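You operate a simulated robot arm through the tools that you are given. There is no shell and no other tool.

The job below is to be done with a simulated robot arm. You get a single attempt, and the scene is never put back.

Task
Take the green pouch from the trough and pump it up into the green band.
Fine: Shut the grid again; vent before the seal lever goes back; the pouch stays at the nozzle. Where these are worked on the way, their far stop is far enough and under half their travel is too little: seal lever, trough grid.

It is judged by the outcome, as a careful person would: the job done as asked, and still so three seconds after it is handed in. It fails if anything else is knocked over, pushed out of place, dropped, spilled or broken. Lids that push on must go on centred and level and be pressed home; caps that screw on are set level and turned clockwise until they are tight.

Robot
A 6-joint arm with a two-finger gripper, fixed in place. Base frame: the origin is on the floor under the middle of its stand, x ahead of it, y to its left, z up; the work surface is at about z = 0.8. Readings come in m, rad, newtons and seconds.
It reaches about 1.206 m from its shoulder. Its first joint turns from -2.897 to 2.897 rad. Payload 2.45 kg.
The TCP is the grasp point between the finger pads, 0.02 m short of the fingertips. In the tool frame z runs along the fingers and y along their closing line. The gripper opens to 0.14 m; its body begins 0.168 m behind the TCP.
Orientation is that of the tool frame in the base frame, as [roll, pitch, yaw] about the fixed x, y, z axes, in that order (R = Rz(yaw) Ry(pitch) Rx(roll)). With the fingers straight down and closing along the base's y, the tool's x points along the base's -x, its y along +y and its z along -z.

Tools
- The arm moves only by the tool send_rows. Its argument "rows" is a list of rows, each a list of 3 entries, a list of its own where there are three numbers: the shift along the tool's x, y, z in cm, then the turn, a rotation vector about the tool's x, y, z in rad, then the finger opening in cm, from 0 to 14. In form: [[[dx, dy, dz], [wx, wy, wz], fingers], ...]. A call has 1 to 20 rows; each row shifts and turns the commanded pose from where the row before left it, along the tool's axes as they then stand. Rows are played at 5 a second. More than 0.05 m and 0.15 rad between two rows, or a gripper value outside its range, and nothing of the call is played. Where a pose cannot be reached the arm comes as near as it can. A force on the tool above 90 N (or 10 N above the force at the start of the call, whichever is more), or a blocked arm, ends the call early, and 0.2 s more pass. The fingers move at their own pace (about 0.045 m/s each) and stop on an object; they squeeze with about 28 N. The grip force told is the motor's: it shows also when the fingers shut on nothing. Time passes only in rows, and 0.2 s behind the last, so rows that do not move let the fingers close. It gives the time, the measured TCP pose, the force on the tool (base axes), the opening and the grip force at its end, in the units of the frame above (readings bear some noise), with the torque about the TCP (base axes, N m) and any sound that the robot's microphone picked up, and new pictures: "pictures" is both (left out), scene, wrist or none.
- Cameras (640 x 400 px; columns grow to the right, rows downward): "scene" is fixed at [0.3959, 0.6496, 1.5001]; the picture's right is [-0.43, -0.90, 0.00], its down [-0.68, 0.33, -0.65] and it looks along [0.59, -0.28, -0.76] (base axes); focal length 214 px, centre (320, 200). "wrist" rides on the gripper at [0.078, 0.011, -0.209] in the tool frame; the picture's right is [-0.14, 0.99, 0.00], its down [-0.92, -0.13, -0.37] and it looks along [-0.36, -0.05, 0.93] (tool axes); focal length 280 px, centre (320, 200). There is no depth. A picture from a camera that has moved, and an enlarged one, comes with that camera's place and axes in the base frame and with its lens. The place of the scene camera against the robot may be out by one fixed shift of up to 0.018 m in any direction.
- inspect(camera, box): a new picture of the part [left, top, right, bottom] of that camera's present view, enlarged. The clock stands still meanwhile.
- close_job(): hands the job in; it is judged then, once.

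Places have to be worked out from the pictures, the camera data and where the tool is seen. Open the gripper and draw the arm clear of the work before you hand the job in, unless the task says otherwise.

The tools are called by a JSON object that holds its "method" and its "body". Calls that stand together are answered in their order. send_rows: Moves the arm, as the interface text tells. Its arguments: {"type":"object","properties":{"rows":{"type":"array"},"pictures":{"type":"string","enum":["both","scene","wrist","none"]}},"required":["rows"]} The other tools are called the same way: inspect (camera, box) takes an enlarged picture of a part of a camera's view; close_job () hands the job in.

At the start:

```text
time: 0.0
ee_pos: [0.3435, 0.4825, 1.2335]
tool_rot: [3.141, 0.001, 3.141]
force: [-0.2, -0.9, -0.4]
wrist_torque: [-0.01, -0.01, 0.0]
grip_width: 0.1397
grasp_force: 0.0
```

scene: 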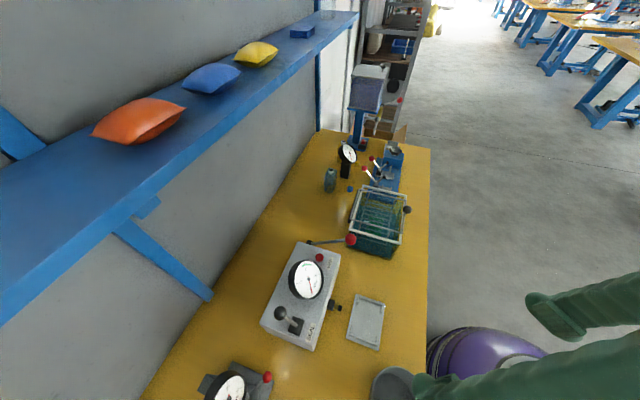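
wrist: 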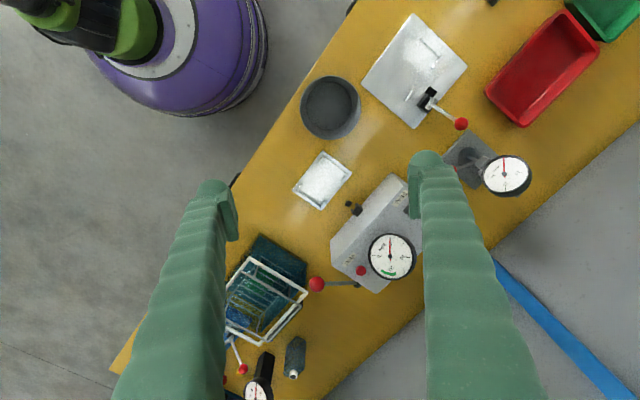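

I begin by looking closely at the bench: a console with a gauge, a trough with a grid, and various levers are visible. I take enlarged pictures to identify the parts.

{"method": "inspect", "body": {"camera": "scene", "box": [300, 120, 440, 270]}}

{"method": "inspect", "body": {"camera": "scene", "box": [240, 220, 400, 370]}}

{"method": "inspect", "body": {"camera": "wrist", "box": [200, 130, 440, 400]}}

{"method": "inspect", "body": {"camera": "scene", "box": [180, 330, 340, 400]}}

{"method": "inspect", "body": {"camera": "wrist", "box": [200, 200, 340, 400]}}

```text
2.67 times, centred on (370, 195) of scene
camera zoom: at [0.3959, 0.6496, 1.5001], right [-0.43, -0.9, 0.0], down [-0.68, 0.33, -0.65], along [0.59, -0.28, -0.76], focal length 572 px, centre (187, 213)
```

zoom: 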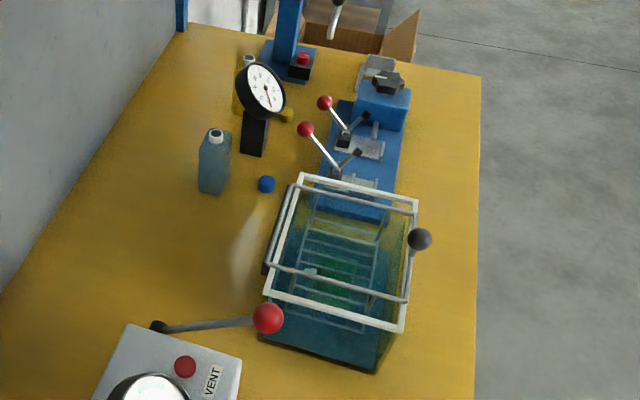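

```text
2.67 times, centred on (320, 295) of scene
camera zoom: at [0.3959, 0.6496, 1.5001], right [-0.43, -0.9, 0.0], down [-0.68, 0.33, -0.65], along [0.59, -0.28, -0.76], focal length 572 px, centre (320, -53)
```

zoom: 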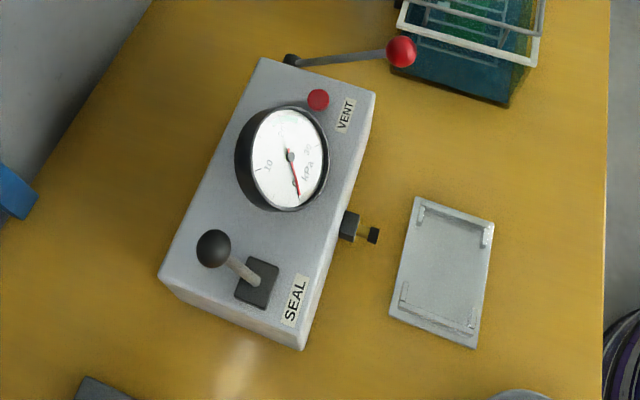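

```text
1.48 times, centred on (320, 265) of wrist
camera zoom: at [0.2641, 0.4938, 1.4428], right [0.14, 0.99, 0.0], down [0.92, -0.13, 0.37], along [0.37, -0.05, -0.93], focal length 415 px, centre (320, 104)
```

zoom: 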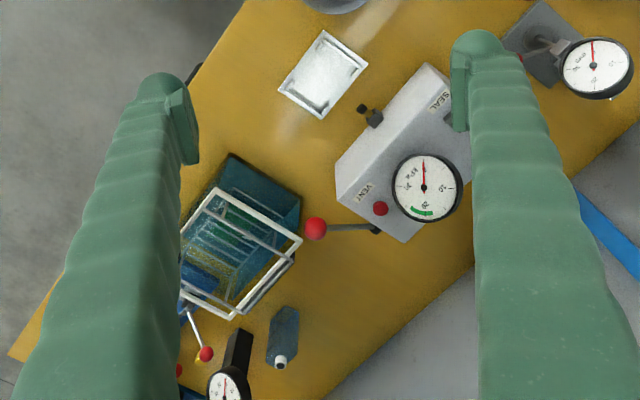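

```text
4.00 times, centred on (260, 365) of scene
camera zoom: at [0.3959, 0.6496, 1.5001], right [-0.43, -0.9, 0.0], down [-0.68, 0.33, -0.65], along [0.59, -0.28, -0.76], focal length 858 px, centre (560, -460)
```

zoom: 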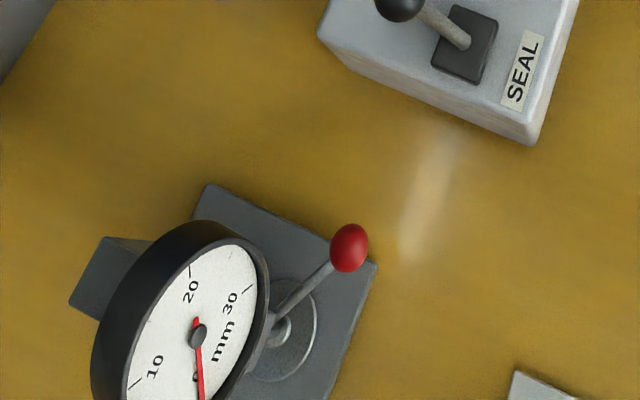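

```text
2.00 times, centred on (270, 300) of wrist
camera zoom: at [0.2641, 0.4938, 1.4428], right [0.14, 0.99, 0.0], down [0.92, -0.13, 0.37], along [0.37, -0.05, -0.93], focal length 561 px, centre (420, 0)
```

zoom: 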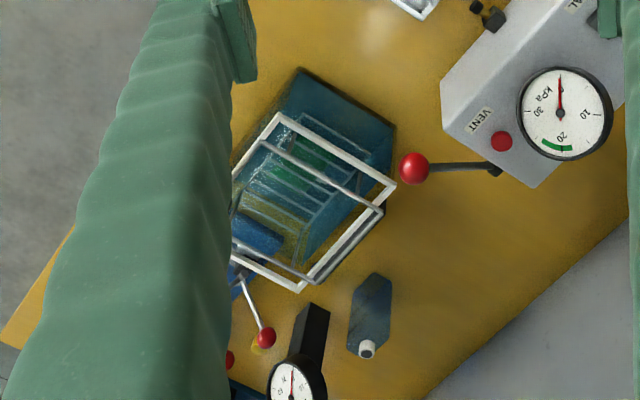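

The bench runs diagonally (about 45°), with the console near (0.55,0.6), the tray in front of its nozzle, and the trough centred near (0.71,0.275) with its grid frame at z≈0.92. I move the wrist camera over the trough, turned to the bench direction, for a closer look.

{"method": "send_rows", "body": {"rows": [[[-4.2, -1.5, 0], [0, 0, 0], 14], [[-4.2, -1.5, 0], [0, 0, 0], 14], [[-4.2, -1.5, 0], [0, 0, 0], 14], [[-4.2, -1.5, 0], [0, 0, 0], 14], [[-4.2, -1.5, 0], [0, 0, 0], 14], [[-4.2, -1.5, 0], [0, 0, 0], 14], [[-4.2, -1.5, 0], [0, 0, 0], 14], [[-4.2, -1.5, 0], [0, 0, 0], 14], [[-4.2, -1.5, 0], [0, 0, 0], 14], [[-4.2, -1.5, 0], [0, 0, 0], 14], [[0, 0, 0], [0, 0, -0.131], 14], [[0, 0, 0], [0, 0, -0.131], 14], [[0, 0, 0], [0, 0, -0.131], 14], [[0, 0, 0], [0, 0, -0.131], 14], [[0, 0, 0], [0, 0, -0.131], 14], [[0, 0, 0], [0, 0, -0.131], 14], [[0, 0, 0], [0, 0, 0], 14]]}}

```text
time: 3.6
ee_pos: [0.7626, 0.3323, 1.2342]
tool_rot: [-3.141, 0.002, -2.353]
force: [-1.2, 0.0, -0.4]
wrist_torque: [0.02, 0.02, 0.0]
grip_width: 0.1399
grasp_force: 0.0
camera wrist: at [0.6998, 0.2854, 1.4429], right [-0.61, 0.8, 0.0], down [0.74, 0.56, 0.37], along [0.29, 0.22, -0.93], focal length 280 px, centre (320, 200)
```

scene: 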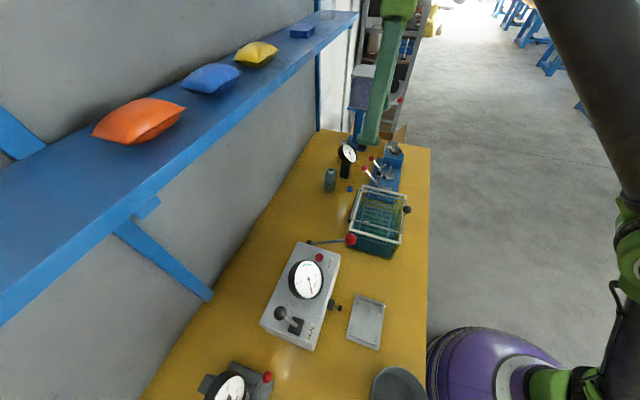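
wrist: 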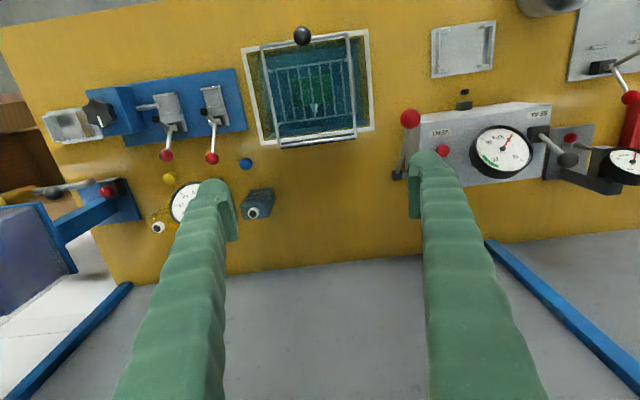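

The wrist camera now looks straight down on the trough; I enlarge the trough, the knob and the console.

{"method": "inspect", "body": {"camera": "wrist", "box": [235, 15, 395, 155]}}

{"method": "inspect", "body": {"camera": "wrist", "box": [380, 10, 580, 200]}}

{"method": "inspect", "body": {"camera": "scene", "box": [335, 170, 425, 270]}}

```text
2.86 times, centred on (315, 85) of wrist
camera zoom: at [0.6998, 0.2854, 1.4429], right [-0.61, 0.8, 0.0], down [0.74, 0.56, 0.37], along [0.29, 0.22, -0.93], focal length 801 px, centre (334, 529)
```

zoom: 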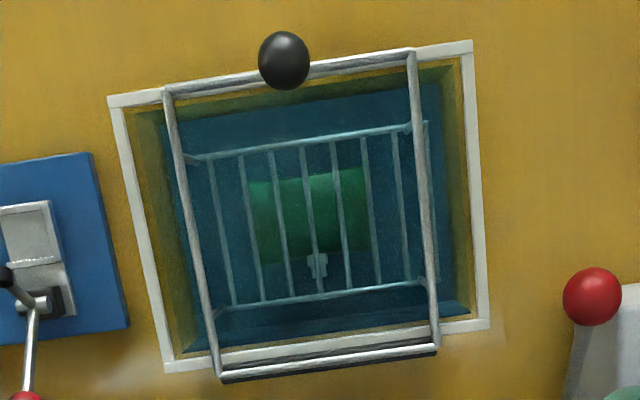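

```text
2.11 times, centred on (480, 105) of wrist
camera zoom: at [0.6998, 0.2854, 1.4429], right [-0.61, 0.8, 0.0], down [0.74, 0.56, 0.37], along [0.29, 0.22, -0.93], focal length 590 px, centre (-17, 400)
```

zoom: 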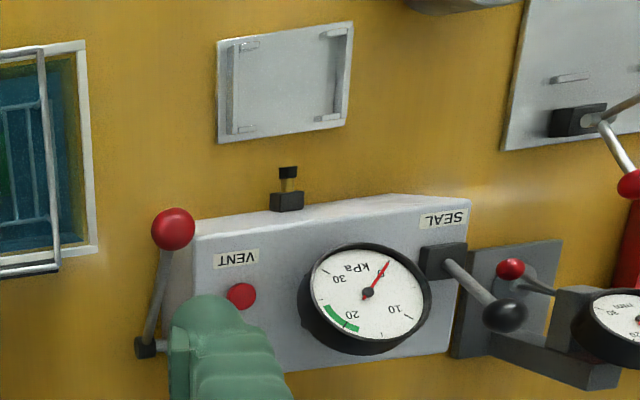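

```text
4.00 times, centred on (380, 220) of scene
camera zoom: at [0.3959, 0.6496, 1.5001], right [-0.43, -0.9, 0.0], down [-0.68, 0.33, -0.65], along [0.59, -0.28, -0.76], focal length 858 px, centre (80, 120)
```

zoom: 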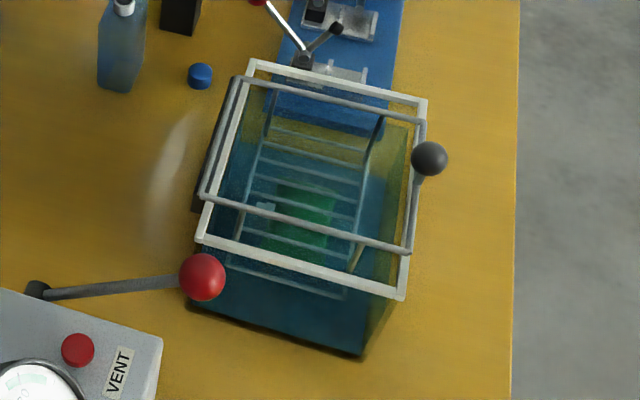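

The trough is a tank with a hinged hold-down grid: the hinge is on the wall side near (0.770,0.334,0.935), and the black knob is at about (0.656,0.221,0.966), 27 mm across. The green pouch lies under the bars with its fitting toward the wall. I move above the knob with the fingers closing along the hinge direction.

{"method": "send_rows", "body": {"rows": [[[3.09, -0.07, 2.4], [0, 0, 0], 12], [[3.09, -0.07, 2.4], [0, 0, 0], 10], [[3.09, -0.07, 2.4], [0, 0, 0], 8], [[3.09, -0.07, 2.4], [0, 0, 0], 7], [[3.09, -0.07, 2.4], [0, 0, 0], 7], [[0, 0, 0], [0, 0, 0], 7], [[0, 0, 0], [0, 0, 0], 7]]}}

```text
time: 5.2
ee_pos: [0.6555, 0.2202, 1.1134]
tool_rot: [3.141, 0.002, -2.356]
force: [0.3, 0.3, -0.3]
wrist_torque: [-0.01, 0.02, 0.04]
grip_width: 0.0701
grasp_force: 0.1
camera wrist: at [0.5929, 0.1724, 1.3227], right [-0.6, 0.8, 0.0], down [0.74, 0.56, 0.37], along [0.29, 0.22, -0.93], focal length 280 px, centre (320, 200)
```

scene: 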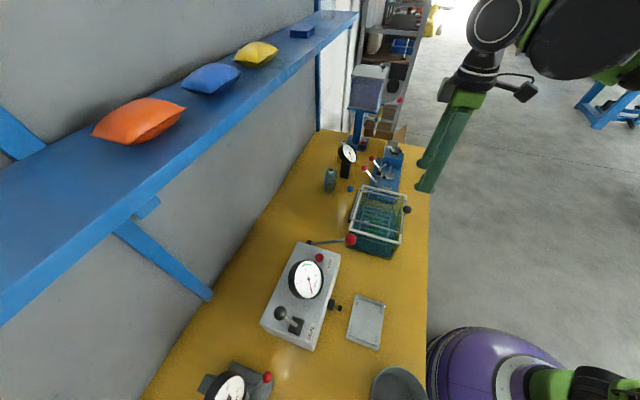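
wrist: 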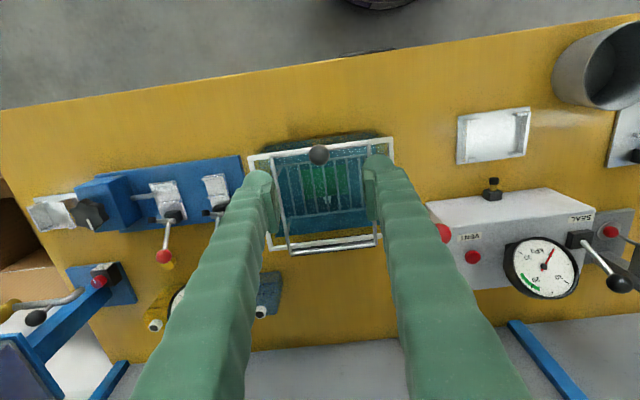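

The knob sits right below the TCP in the picture (computed about (0.655,0.219)). I lower to just above knob centre height and close on it.

{"method": "send_rows", "body": {"rows": [[[0, 0, 3.5], [0, 0, 0], 7], [[0, 0, 3.5], [0, 0, 0], 7], [[0, 0, 3.5], [0, 0, 0], 7], [[0.1, 0, 3.4], [0, 0, 0], 7], [[0, 0, 0], [0, 0, 0], 7]], "pictures": "both"}}

{"method": "inspect", "body": {"camera": "wrist", "box": [200, 120, 440, 270]}}

{"method": "inspect", "body": {"camera": "scene", "box": [340, 140, 450, 270]}}

```text
time: 6.4
ee_pos: [0.657, 0.2226, 0.9748]
tool_rot: [3.139, 0.002, -2.353]
force: [-0.4, -0.5, 0.4]
wrist_torque: [0.02, 0.0, -0.02]
grip_width: 0.0701
grasp_force: 0.1
camera wrist: at [0.593, 0.1735, 1.1838], right [-0.6, 0.8, 0.0], down [0.74, 0.56, 0.37], along [0.29, 0.22, -0.93], focal length 280 px, centre (320, 200)
```

scene: 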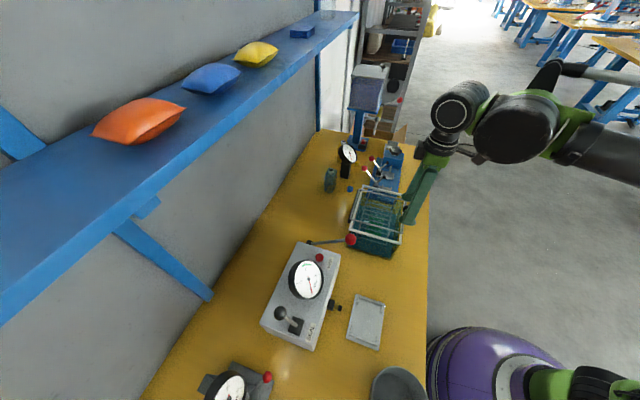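
wrist: 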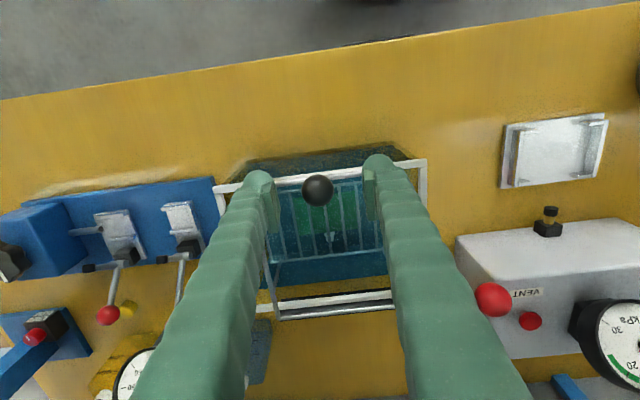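

```text
2.67 times, centred on (320, 195) of wrist
camera zoom: at [0.593, 0.1735, 1.1838], right [-0.6, 0.8, 0.0], down [0.74, 0.56, 0.37], along [0.29, 0.22, -0.93], focal length 748 px, centre (320, 213)
```

zoom: 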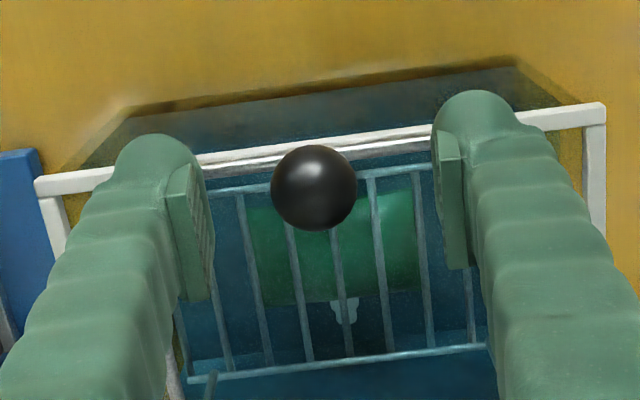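

```text
3.08 times, centred on (395, 205) of scene
camera zoom: at [0.3959, 0.6496, 1.5001], right [-0.43, -0.9, 0.0], down [-0.68, 0.33, -0.65], along [0.59, -0.28, -0.76], focal length 660 px, centre (89, 185)
```

zoom: 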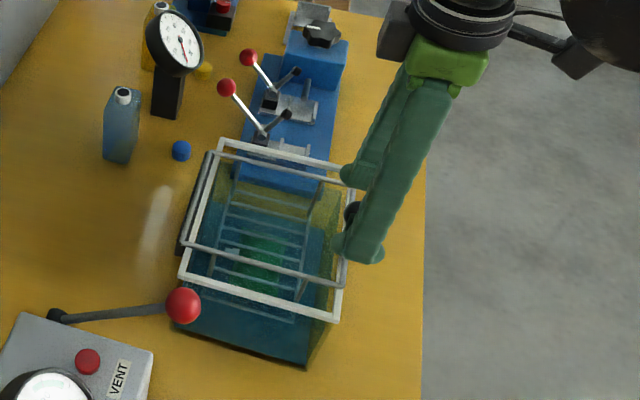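

The ball is centred between the pads, about 3–4 mm toward the robot from the TCP. I nudge and close on it.

{"method": "send_rows", "body": {"rows": [[[0.35, 0, 0.1], [0, 0, 0], 5], [[0, 0, 0], [0, 0, 0], 2], [[0, 0, 0], [0, 0, 0], 1], [[0, 0, 0], [0, 0, 0], 1], [[0, 0, 0], [0, 0, 0], 1]], "pictures": "wrist"}}

```text
time: 7.6
ee_pos: [0.6561, 0.2181, 0.9732]
tool_rot: [-3.141, 0.001, -2.356]
force: [16.1, -11.5, 1.5]
wrist_torque: [-0.08, -0.31, -0.1]
grip_width: 0.0266
grasp_force: 44.7
camera wrist: at [0.5918, 0.1698, 1.1824], right [-0.6, 0.8, 0.0], down [0.74, 0.56, 0.37], along [0.3, 0.22, -0.93], focal length 280 px, centre (320, 200)
```

wrist: 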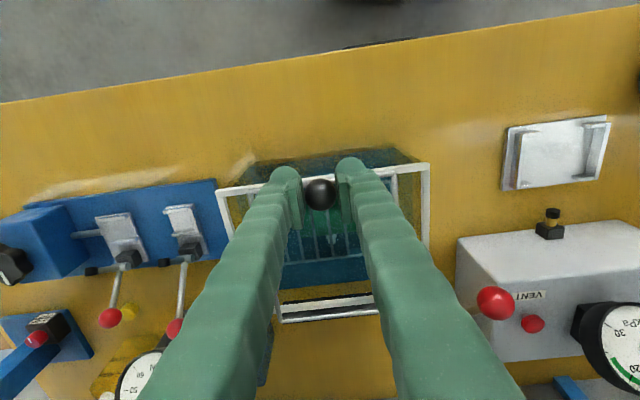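

The knob is held (26.6 mm), with a small sideways load of about 20 N along the bench, so I ease the tool 2 mm that way. Then I start lifting along the hinge arc in small steps.

{"method": "send_rows", "body": {"rows": [[[0, -0.2, 0], [0, 0, 0], 1], [[-0.33, 0, -1.4], [0, 0, 0], 1], [[-0.46, 0, -1.37], [0, 0, 0], 1], [[-0.57, 0, -1.32], [0, 0, 0], 1], [[-0.68, 0, -1.27], [0, 0, 0], 1], [[0, 0, 0], [0, 0, 0], 1]]}}

```text
time: 9.0
ee_pos: [0.6692, 0.2305, 1.0271]
tool_rot: [-3.141, 0.002, -2.353]
force: [0.2, 0.3, 0.0]
wrist_torque: [-0.01, -0.03, -0.01]
grip_width: 0.01
grasp_force: 0.1
camera wrist: at [0.6054, 0.1827, 1.2368], right [-0.6, 0.8, 0.0], down [0.74, 0.56, 0.37], along [0.29, 0.22, -0.93], focal length 280 px, centre (320, 200)
```

scene: 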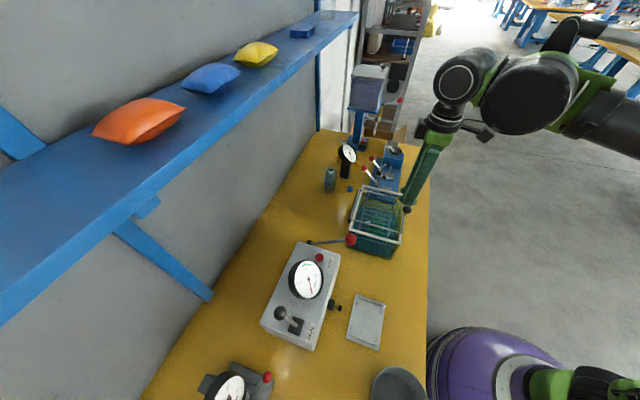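
wrist: 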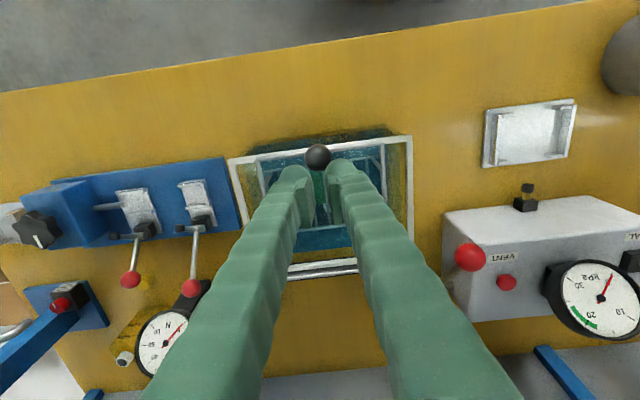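

The fingers slipped off the ball (grip now 10 mm, knob unmoved). I go back, open, and take a deeper hold so the pads cover the ball fully, then lift gently while watching the force.

{"method": "send_rows", "body": {"rows": [[[0, 0, 0], [0, 0, 0], 5], [[0, 0, 0], [0, 0, 0], 5], [[1.9, 0, 0], [0, 0, 0], 5], [[0, 0, 3.15], [0, 0, 0], 5], [[0, 0, 3.15], [0, 0, 0], 5], [[0, 0, 0], [0, 0, 0], 5]], "pictures": "wrist"}}

{"method": "inspect", "body": {"camera": "wrist", "box": [220, 130, 420, 255]}}

```text
time: 10.4
ee_pos: [0.655, 0.2176, 0.964]
tool_rot: [3.141, 0.001, -2.355]
force: [0.3, -0.2, 0.7]
wrist_torque: [0.0, 0.01, 0.01]
grip_width: 0.05
grasp_force: 0.0
camera wrist: at [0.5913, 0.1697, 1.172], right [-0.6, 0.8, 0.0], down [0.74, 0.56, 0.37], along [0.29, 0.22, -0.93], focal length 280 px, centre (320, 200)
```

wrist: 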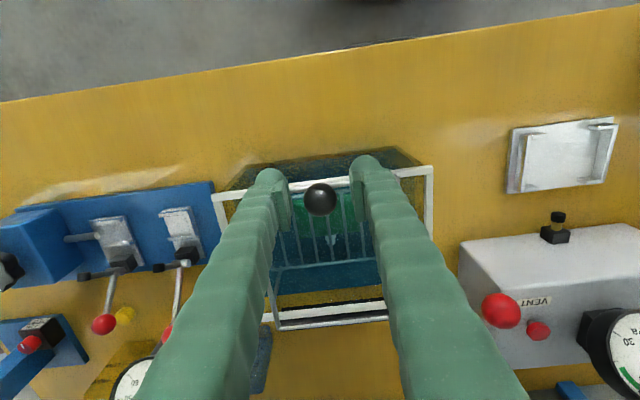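

```text
3.20 times, centred on (320, 192) of wrist
camera zoom: at [0.5913, 0.1697, 1.172], right [-0.6, 0.8, 0.0], down [0.74, 0.56, 0.37], along [0.29, 0.22, -0.93], focal length 897 px, centre (320, 224)
```

zoom: 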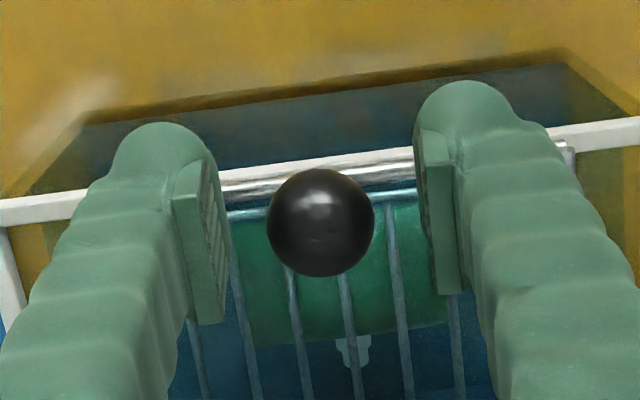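

The ball is centred between the pads. I close on it and lift in very small steps to see the load.

{"method": "send_rows", "body": {"rows": [[[-0.2, 0, 0], [0, 0, 0], 2], [[0, 0, 0], [0, 0, 0], 0], [[0, 0, 0], [0, 0, 0], 0], [[0, 0, 0], [0, 0, 0], 0], [[-0.05, 0, -0.3], [0, 0, 0], 0], [[-0.05, 0, -0.3], [0, 0, 0], 0], [[0, 0, 0], [0, 0, 0], 0]], "pictures": "wrist"}}

```text
time: 12.0
ee_pos: [0.6579, 0.2198, 0.9691]
tool_rot: [3.14, -0.001, -2.355]
force: [-5.2, -4.3, -6.9]
wrist_torque: [-0.64, 0.63, -0.03]
grip_width: 0.0242
grasp_force: 44.9
camera wrist: at [0.5947, 0.1722, 1.179], right [-0.6, 0.8, 0.0], down [0.74, 0.56, 0.37], along [0.29, 0.22, -0.93], focal length 280 px, centre (320, 200)
```

wrist: 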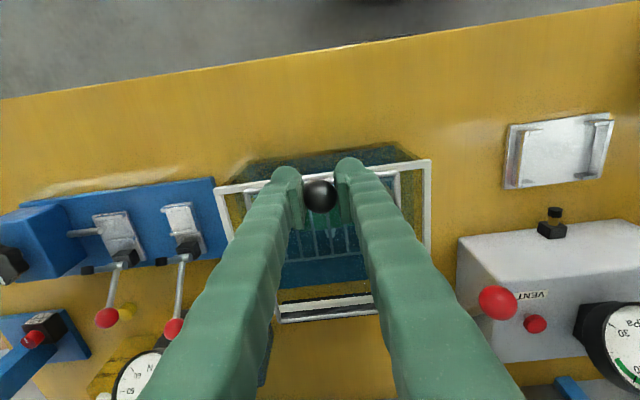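

The load is light so far (about 7 N down, 7 N toward the robot). I look closely at how the ball sits in the pads.

{"method": "inspect", "body": {"camera": "wrist", "box": [220, 130, 420, 255]}}

{"method": "inspect", "body": {"camera": "scene", "box": [340, 140, 450, 270]}}

```text
3.20 times, centred on (320, 192) of wrist
camera zoom: at [0.5947, 0.1722, 1.179], right [-0.6, 0.8, 0.0], down [0.74, 0.56, 0.37], along [0.29, 0.22, -0.93], focal length 897 px, centre (320, 224)
```

zoom: 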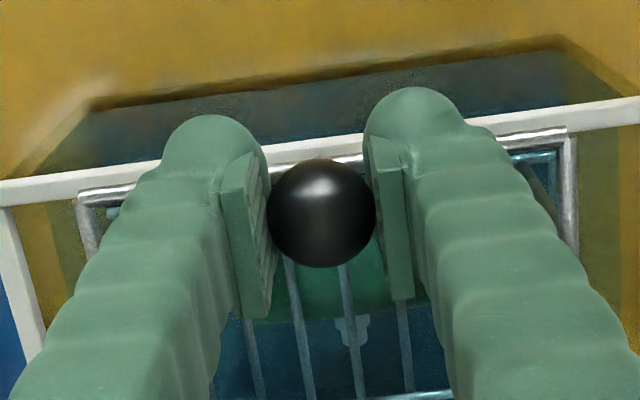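

```text
3.08 times, centred on (395, 205) of scene
camera zoom: at [0.3959, 0.6496, 1.5001], right [-0.43, -0.9, 0.0], down [-0.68, 0.33, -0.65], along [0.59, -0.28, -0.76], focal length 660 px, centre (89, 185)
```

zoom: 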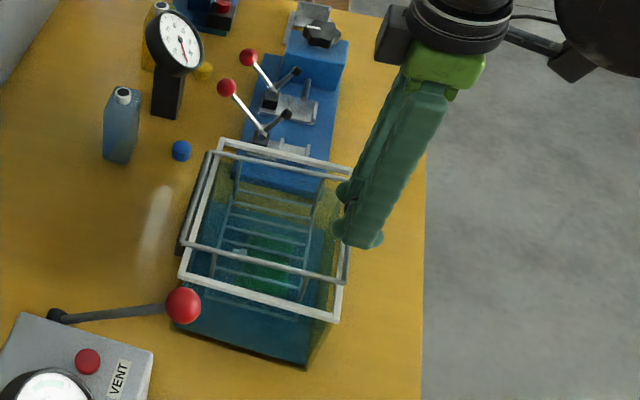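

The ball is well seated in the pads. I continue up slowly in 0.7 cm steps along the arc.

{"method": "send_rows", "body": {"rows": [[[0, 0, -0.5], [0, 0, 0], 0], [[0, 0, -0.5], [0, 0, 0], 0], [[-0.1, 0, -0.6], [0, 0, 0], 0], [[-0.15, 0, -0.6], [0, 0, 0], 0], [[0, 0, 0], [0, 0, 0], 0]]}}

{"method": "inspect", "body": {"camera": "wrist", "box": [220, 130, 420, 255]}}

```text
time: 13.2
ee_pos: [0.6615, 0.2238, 0.9908]
tool_rot: [-3.141, 0.001, -2.355]
force: [15.1, 21.6, -15.1]
wrist_torque: [-0.22, 0.28, 0.02]
grip_width: 0.024
grasp_force: 45.5
camera wrist: at [0.5982, 0.1755, 1.2005], right [-0.6, 0.8, 0.0], down [0.74, 0.56, 0.37], along [0.29, 0.22, -0.93], focal length 280 px, centre (320, 200)
```

scene: 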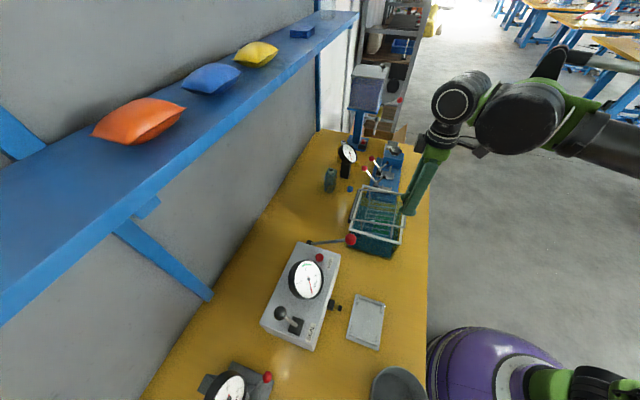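
wrist: 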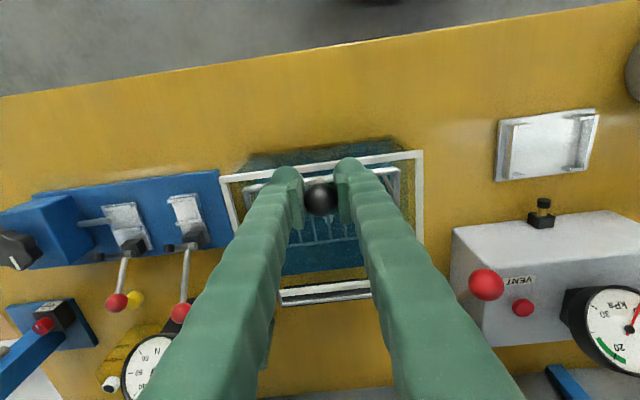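

```text
3.20 times, centred on (320, 192) of wrist
camera zoom: at [0.5982, 0.1755, 1.2005], right [-0.6, 0.8, 0.0], down [0.74, 0.56, 0.37], along [0.29, 0.22, -0.93], focal length 897 px, centre (320, 224)
```

zoom: 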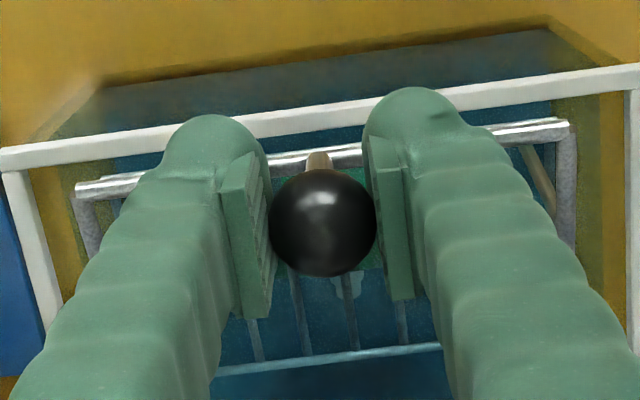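

The grid is lifting and the ball turns in the pinch; the reading (26 N toward the wall) says the arc wants more motion toward the wall. I shift that way and keep rising.

{"method": "send_rows", "body": {"rows": [[[-0.4, 0, 0], [0, 0, 0], 0], [[-0.45, 0, -0.6], [0, 0, 0], 0], [[-0.45, 0, -0.9], [0, 0, 0], 0], [[0, 0, 0], [0, 0, 0], 0]], "pictures": "none"}}

```text
time: 14.2
ee_pos: [0.6687, 0.2298, 1.0085]
tool_rot: [3.141, 0.001, -2.356]
force: [-14.1, -7.9, -1.9]
wrist_torque: [-0.81, 0.81, 0.0]
grip_width: 0.0238
grasp_force: 44.4
```

Good: the hinge model fits (about 16° open). I continue on the arc, in 5° steps, checking the load after four of them.

{"method": "send_rows", "body": {"rows": [[[-0.5, 0, -1.25], [0, 0, 0], 0], [[-0.82, 0, -1.19], [0, 0, 0], 0], [[-0.92, 0, -1.11], [0, 0, 0], 0], [[-1.02, 0, -1.02], [0, 0, 0], 0], [[0, 0, 0], [0, 0, 0], 0]]}}

{"method": "inspect", "body": {"camera": "wrist", "box": [220, 130, 420, 255]}}

```text
time: 15.4
ee_pos: [0.6948, 0.255, 1.0539]
tool_rot: [3.141, 0.001, -2.355]
force: [2.3, 6.2, -18.1]
wrist_torque: [-0.52, 0.56, 0.05]
grip_width: 0.0239
grasp_force: 45.1
camera wrist: at [0.6299, 0.2073, 1.2626], right [-0.6, 0.8, 0.0], down [0.74, 0.56, 0.37], along [0.29, 0.22, -0.93], focal length 280 px, centre (320, 200)
```

scene: 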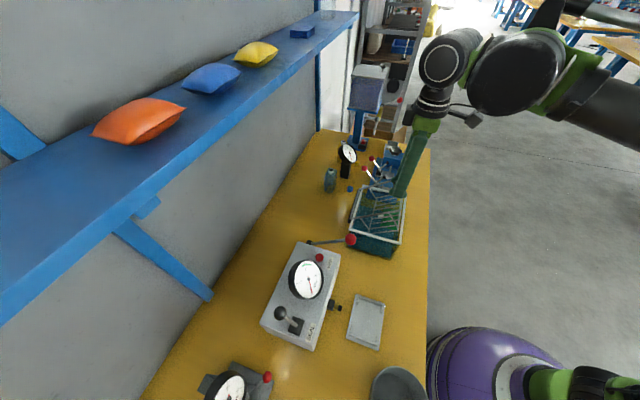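
wrist: 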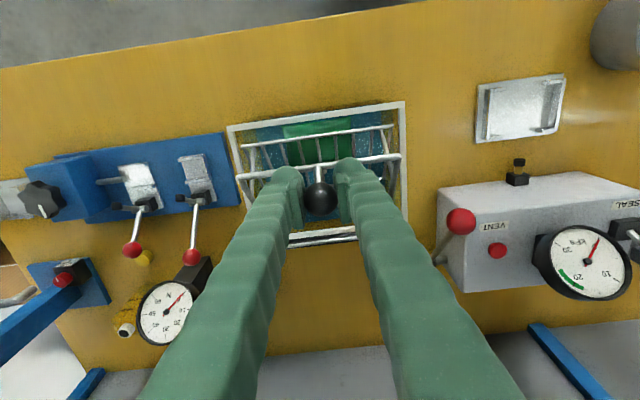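

```text
3.20 times, centred on (320, 192) of wrist
camera zoom: at [0.6299, 0.2073, 1.2626], right [-0.6, 0.8, 0.0], down [0.74, 0.56, 0.37], along [0.29, 0.22, -0.93], focal length 897 px, centre (320, 224)
```

zoom: 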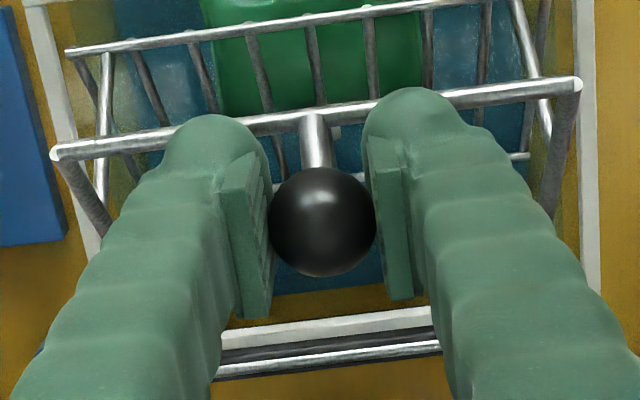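

The grid follows well (about 37° open). I continue along the arc.

{"method": "send_rows", "body": {"rows": [[[-1.05, 0, -0.93], [0, 0, 0], 0], [[-1.18, 0, -0.84], [0, 0, 0], 0], [[-1.25, 0, -0.72], [0, 0, 0], 0], [[-1.3, 0, -0.62], [0, 0, 0], 0], [[-1.35, 0, -0.5], [0, 0, 0], 0], [[0, 0, 0], [0, 0, 0], 0]]}}

{"method": "inspect", "body": {"camera": "wrist", "box": [220, 100, 420, 255]}}

```text
time: 16.8
ee_pos: [0.7368, 0.2985, 1.0884]
tool_rot: [-3.14, 0.002, -2.355]
force: [-5.7, 4.8, -22.5]
wrist_torque: [-0.71, 0.74, 0.02]
grip_width: 0.0241
grasp_force: 45.1
camera wrist: at [0.673, 0.2505, 1.2981], right [-0.6, 0.8, 0.0], down [0.74, 0.56, 0.37], along [0.29, 0.22, -0.93], focal length 280 px, centre (320, 200)
```

scene: 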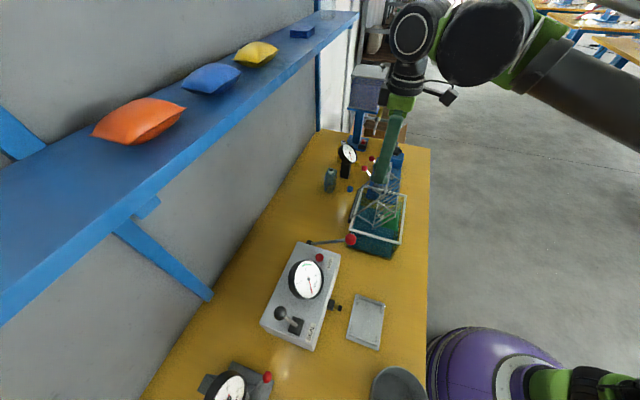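
wrist: 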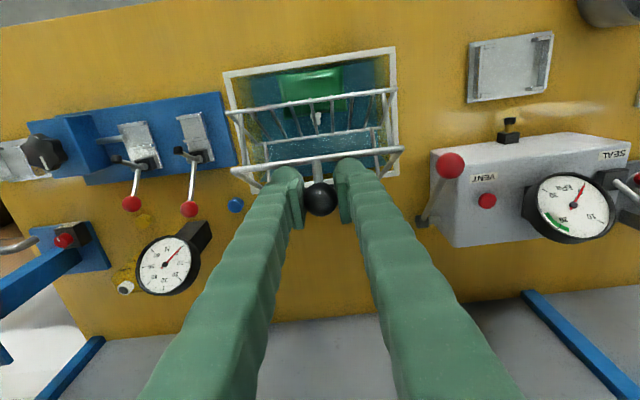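

```text
2.58 times, centred on (320, 178) of wrist
camera zoom: at [0.673, 0.2505, 1.2981], right [-0.6, 0.8, 0.0], down [0.74, 0.56, 0.37], along [0.29, 0.22, -0.93], focal length 724 px, centre (320, 258)
```

zoom: 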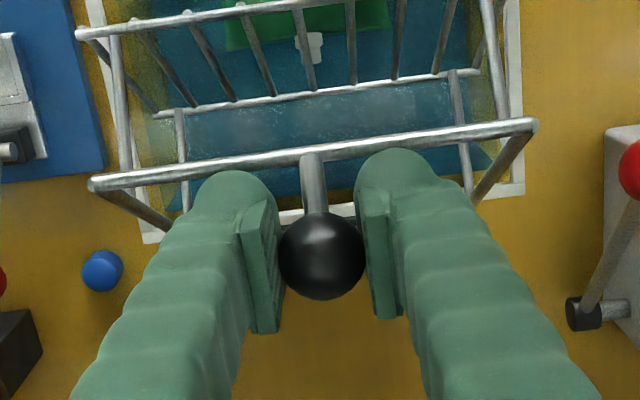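

About 61° open with about 22 N pulling down, so I flatten the arc a little and continue.

{"method": "send_rows", "body": {"rows": [[[-1.39, 0, -0.1], [0, 0, 0], 0], [[-1.42, 0, -0.15], [0, 0, 0], 0], [[-1.43, 0, -0.05], [0, 0, 0], 0], [[-1.44, 0, 0.05], [0, 0, 0], 0], [[0, 0, 0], [0, 0, 0], 0]]}}

{"method": "inspect", "body": {"camera": "scene", "box": [300, 0, 480, 260]}}

```text
time: 18.0
ee_pos: [0.7746, 0.3381, 1.0916]
tool_rot: [3.141, 0.003, -2.355]
force: [-3.8, -4.5, 18.1]
wrist_torque: [-0.61, 0.63, 0.02]
grip_width: 0.0233
grasp_force: 45.2
camera wrist: at [0.7117, 0.2895, 1.3013], right [-0.6, 0.8, 0.0], down [0.74, 0.56, 0.37], along [0.3, 0.22, -0.93], focal length 280 px, centre (320, 200)
```

scene: 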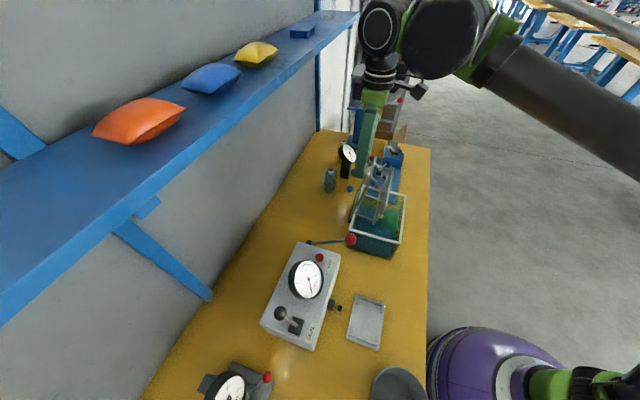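
wrist: 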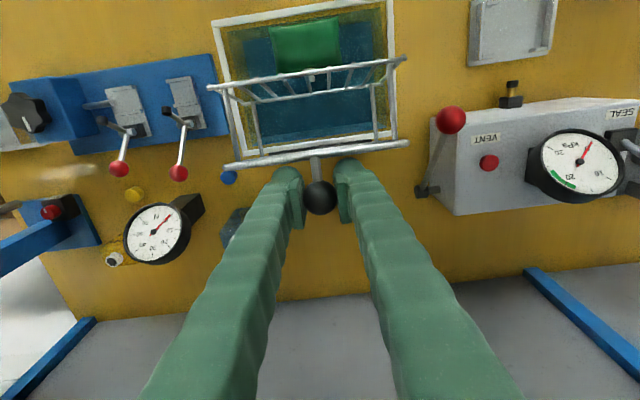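

```text
1.54 times, centred on (390, 130) of scene
camera zoom: at [0.3959, 0.6496, 1.5001], right [-0.43, -0.9, 0.0], down [-0.68, 0.33, -0.65], along [0.59, -0.28, -0.76], focal length 330 px, centre (212, 308)
```

zoom: 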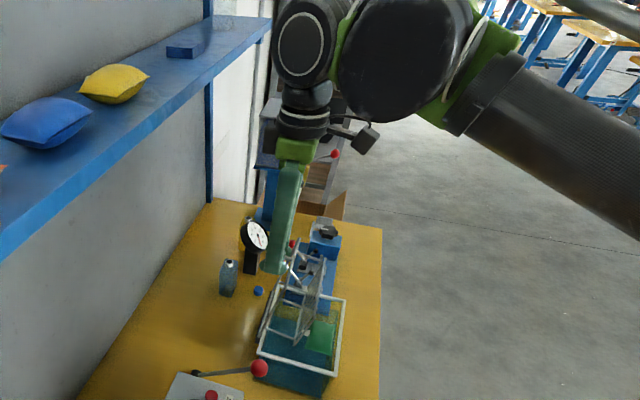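

About 81° open; the reading wants me about 5 mm higher. I go on in small steps, watching for the far stop and staying clear of the shelf.

{"method": "send_rows", "body": {"rows": [[[-1.3, 0, -0.4], [0, 0, 0], 0], [[-1.4, 0, 0.1], [0, 0, 0], 0], [[0, 0, 0], [0, 0, 0], 0]]}}

```text
time: 18.8
ee_pos: [0.7953, 0.3578, 1.0945]
tool_rot: [-3.141, 0.0, -2.355]
force: [-13.2, -2.5, -35.6]
wrist_torque: [-0.5, 0.5, -0.01]
grip_width: 0.0236
grasp_force: 45.4
camera wrist: at [0.7319, 0.3094, 1.3024], right [-0.6, 0.8, 0.0], down [0.74, 0.56, 0.37], along [0.29, 0.22, -0.93], focal length 280 px, centre (320, 200)
```

scene: 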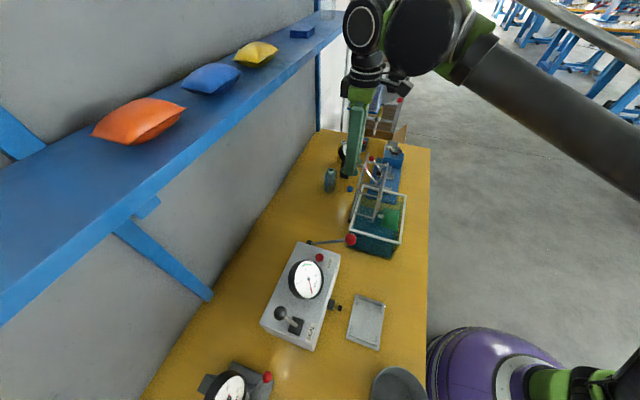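
wrist: 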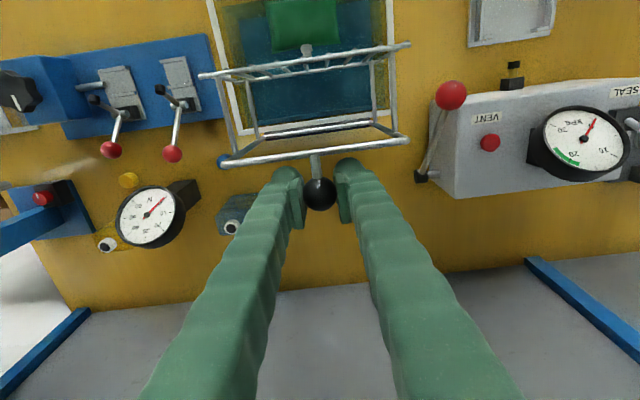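

Around 92°, the load now pulls down (36 N), so I lower slightly while continuing toward the stop.

{"method": "send_rows", "body": {"rows": [[[-1.2, 0, 0.5], [0, 0, 0], 0], [[-1.2, 0, 0.45], [0, 0, 0], 0], [[0, 0, 0], [0, 0, 0], 0]]}}

{"method": "inspect", "body": {"camera": "wrist", "box": [180, 0, 460, 230]}}

{"method": "inspect", "body": {"camera": "scene", "box": [300, 130, 430, 260]}}

```text
time: 19.6
ee_pos: [0.8117, 0.3744, 1.0864]
tool_rot: [-3.142, 0.004, -2.355]
force: [8.9, -1.7, 30.4]
wrist_torque: [-0.49, 0.45, -0.01]
grip_width: 0.0235
grasp_force: 45.3
camera wrist: at [0.7479, 0.3258, 1.2948], right [-0.6, 0.8, 0.0], down [0.74, 0.56, 0.37], along [0.3, 0.22, -0.93], focal length 280 px, centre (320, 200)
```

scene: 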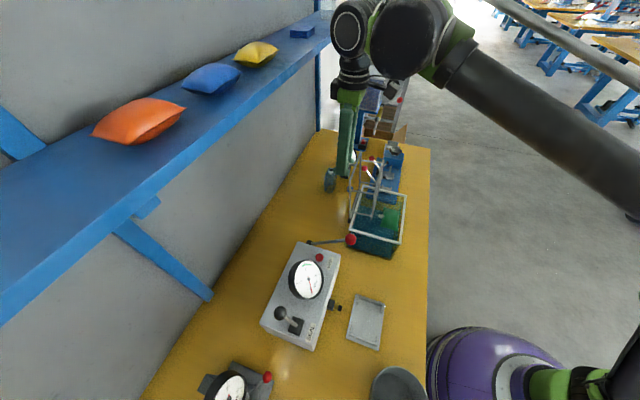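
wrist: 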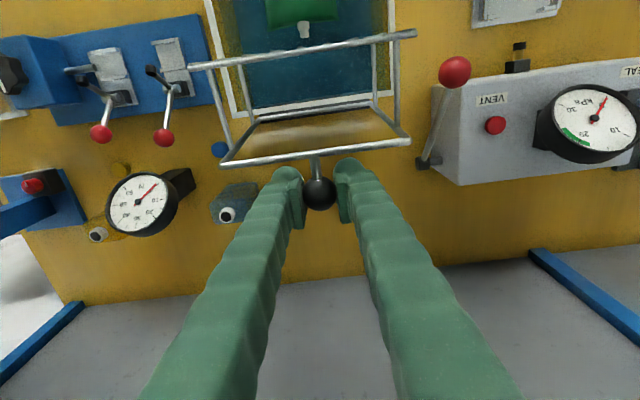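

```text
1.74 times, centred on (320, 115) of wrist
camera zoom: at [0.7479, 0.3258, 1.2948], right [-0.6, 0.8, 0.0], down [0.74, 0.56, 0.37], along [0.3, 0.22, -0.93], focal length 488 px, centre (320, 348)
```

zoom: 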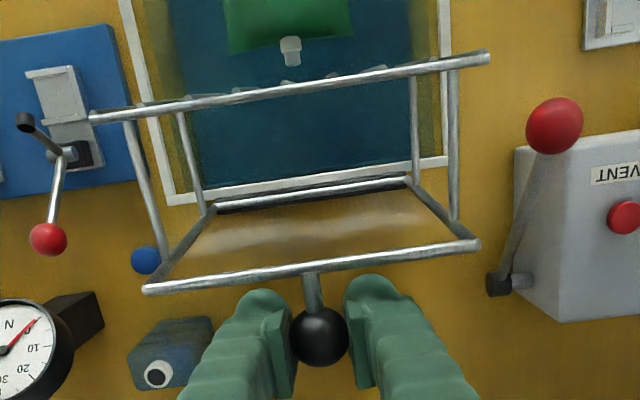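

```text
3.08 times, centred on (365, 195) of scene
camera zoom: at [0.3959, 0.6496, 1.5001], right [-0.43, -0.9, 0.0], down [-0.68, 0.33, -0.65], along [0.59, -0.28, -0.76], focal length 660 px, centre (182, 215)
```

zoom: 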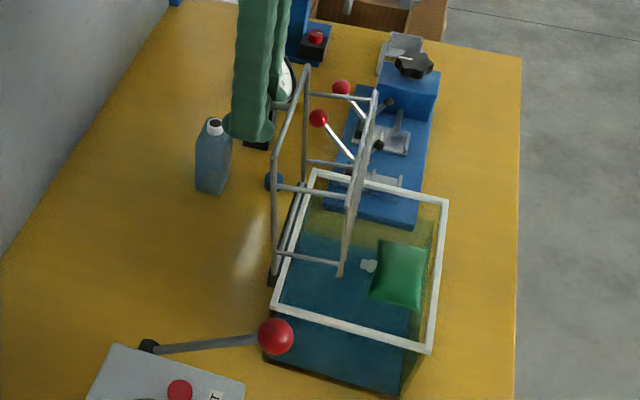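

About 102° open and no stop felt yet (the load is only radial). I go further in small steps with a watch on the shelf clearance.

{"method": "send_rows", "body": {"rows": [[[-1.2, 0, -0.1], [0, 0, 0], 0], [[0, 0, 0], [0, 0, 0], 0]]}}

```text
time: 20.2
ee_pos: [0.8211, 0.3836, 1.0836]
tool_rot: [-3.141, 0.0, -2.354]
force: [-16.3, -15.5, -54.5]
wrist_torque: [0.11, -0.12, -0.04]
grip_width: 0.0241
grasp_force: 45.0
camera wrist: at [0.7579, 0.3353, 1.2938], right [-0.6, 0.8, 0.0], down [0.74, 0.56, 0.37], along [0.29, 0.22, -0.93], focal length 280 px, centre (320, 200)
```

scene: 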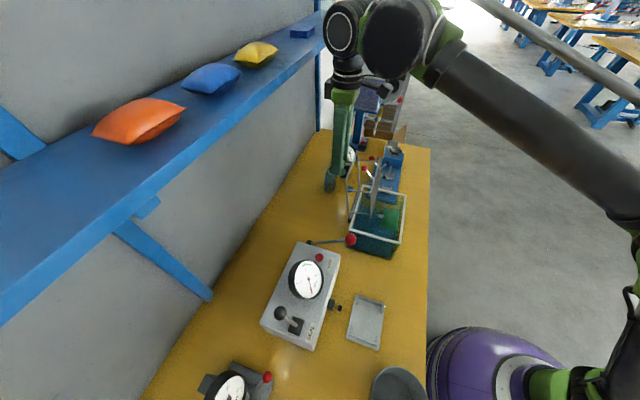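
wrist: 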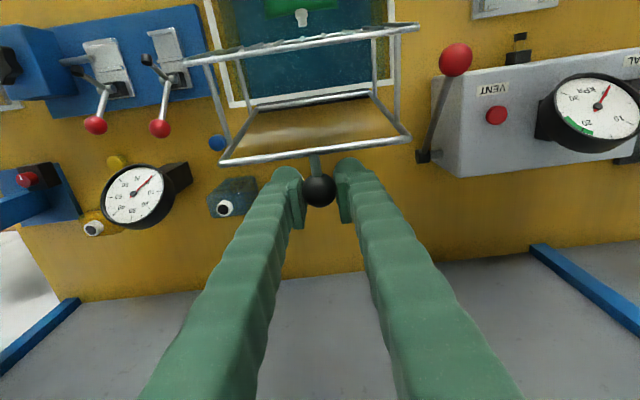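

The load is radial again (54 N, I am slightly high), so I lower along the arc.

{"method": "send_rows", "body": {"rows": [[[-0.3, 0, 0.5], [0, 0, 0], 0], [[-0.7, 0, 0.3], [0, 0, 0], 0], [[0, 0, 0], [0, 0, 0], 0]]}}

{"method": "inspect", "body": {"camera": "wrist", "box": [180, 0, 460, 230]}}

{"method": "inspect", "body": {"camera": "scene", "box": [270, 0, 430, 260]}}

```text
time: 21.0
ee_pos: [0.8269, 0.3896, 1.0779]
tool_rot: [3.141, 0.004, -2.355]
force: [14.7, -5.3, 24.2]
wrist_torque: [-0.52, 0.45, 0.07]
grip_width: 0.0234
grasp_force: 44.8
camera wrist: at [0.7636, 0.3415, 1.2877], right [-0.6, 0.8, 0.0], down [0.74, 0.56, 0.37], along [0.3, 0.22, -0.93], focal length 280 px, centre (320, 200)
```

scene: 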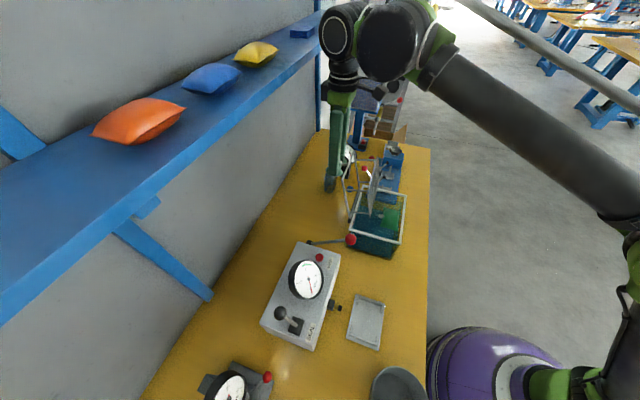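
wrist: 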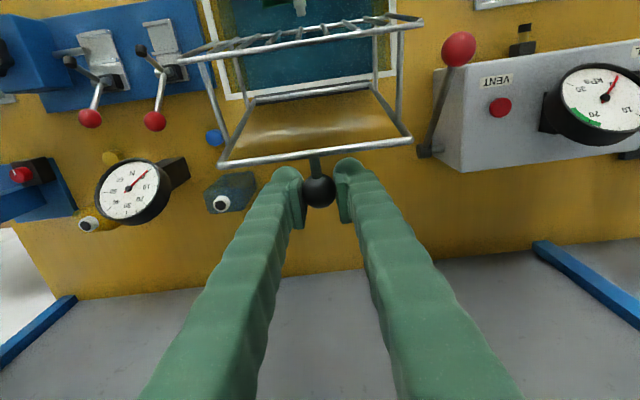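

```text
1.74 times, centred on (320, 115) of wrist
camera zoom: at [0.7636, 0.3415, 1.2877], right [-0.6, 0.8, 0.0], down [0.74, 0.56, 0.37], along [0.3, 0.22, -0.93], focal length 488 px, centre (320, 348)
```

zoom: 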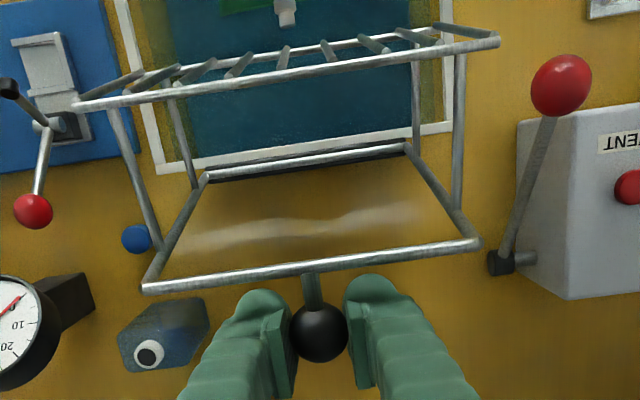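

```text
1.54 times, centred on (350, 130) of scene
camera zoom: at [0.3959, 0.6496, 1.5001], right [-0.43, -0.9, 0.0], down [-0.68, 0.33, -0.65], along [0.59, -0.28, -0.76], focal length 330 px, centre (274, 308)
```

zoom: 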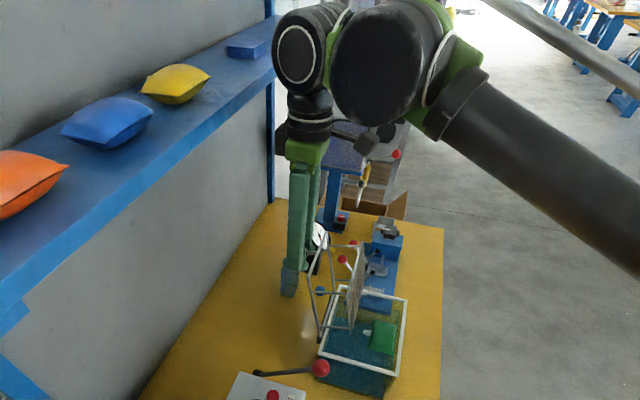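

About 108°; still only radial load. Two more small steps to find the far stop.

{"method": "send_rows", "body": {"rows": [[[-0.7, 0, 0.1], [0, 0, 0], 0], [[-0.7, 0, 0.3], [0, 0, 0], 0], [[0, 0, 0], [0, 0, 0], 0]]}}

{"method": "inspect", "body": {"camera": "scene", "box": [270, 0, 430, 260]}}

```text
time: 21.8
ee_pos: [0.8383, 0.398, 1.0736]
tool_rot: [3.141, 0.0, -2.353]
force: [-17.7, -21.2, -42.6]
wrist_torque: [-0.24, 0.21, 0.01]
grip_width: 0.024
grasp_force: 44.9
camera wrist: at [0.774, 0.3514, 1.2831], right [-0.6, 0.8, 0.0], down [0.74, 0.56, 0.37], along [0.29, 0.22, -0.93], focal length 280 px, centre (320, 200)
```

scene: 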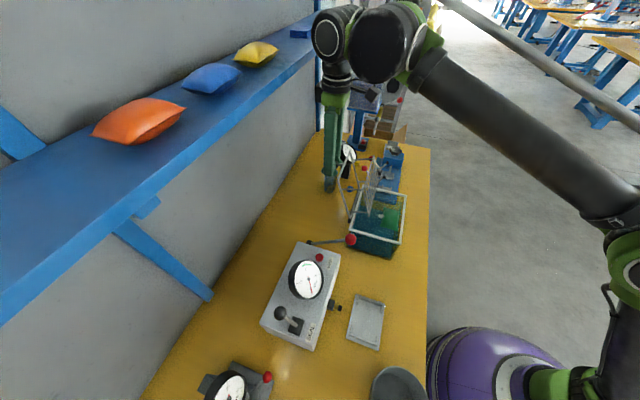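
wrist: 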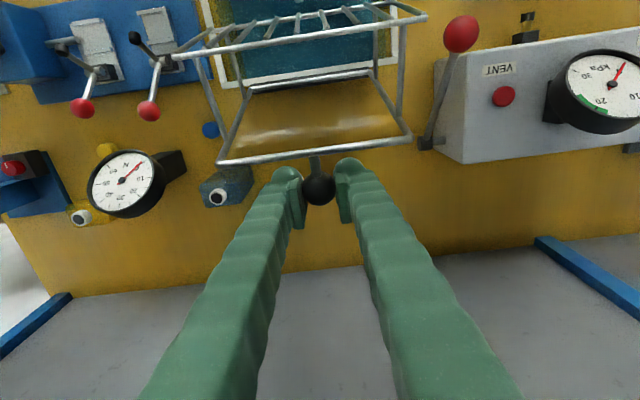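

```text
1.54 times, centred on (350, 130) of scene
camera zoom: at [0.3959, 0.6496, 1.5001], right [-0.43, -0.9, 0.0], down [-0.68, 0.33, -0.65], along [0.59, -0.28, -0.76], focal length 330 px, centre (274, 308)
```

zoom: 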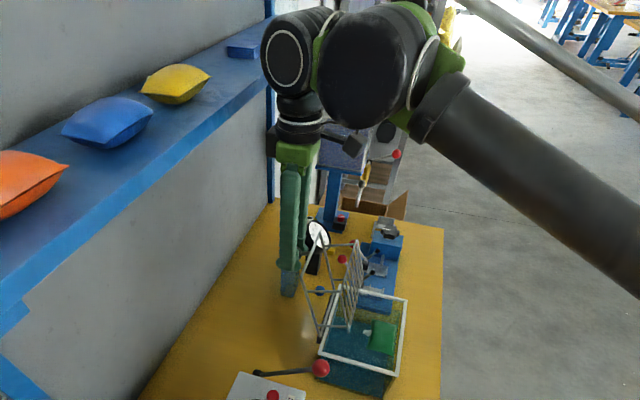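

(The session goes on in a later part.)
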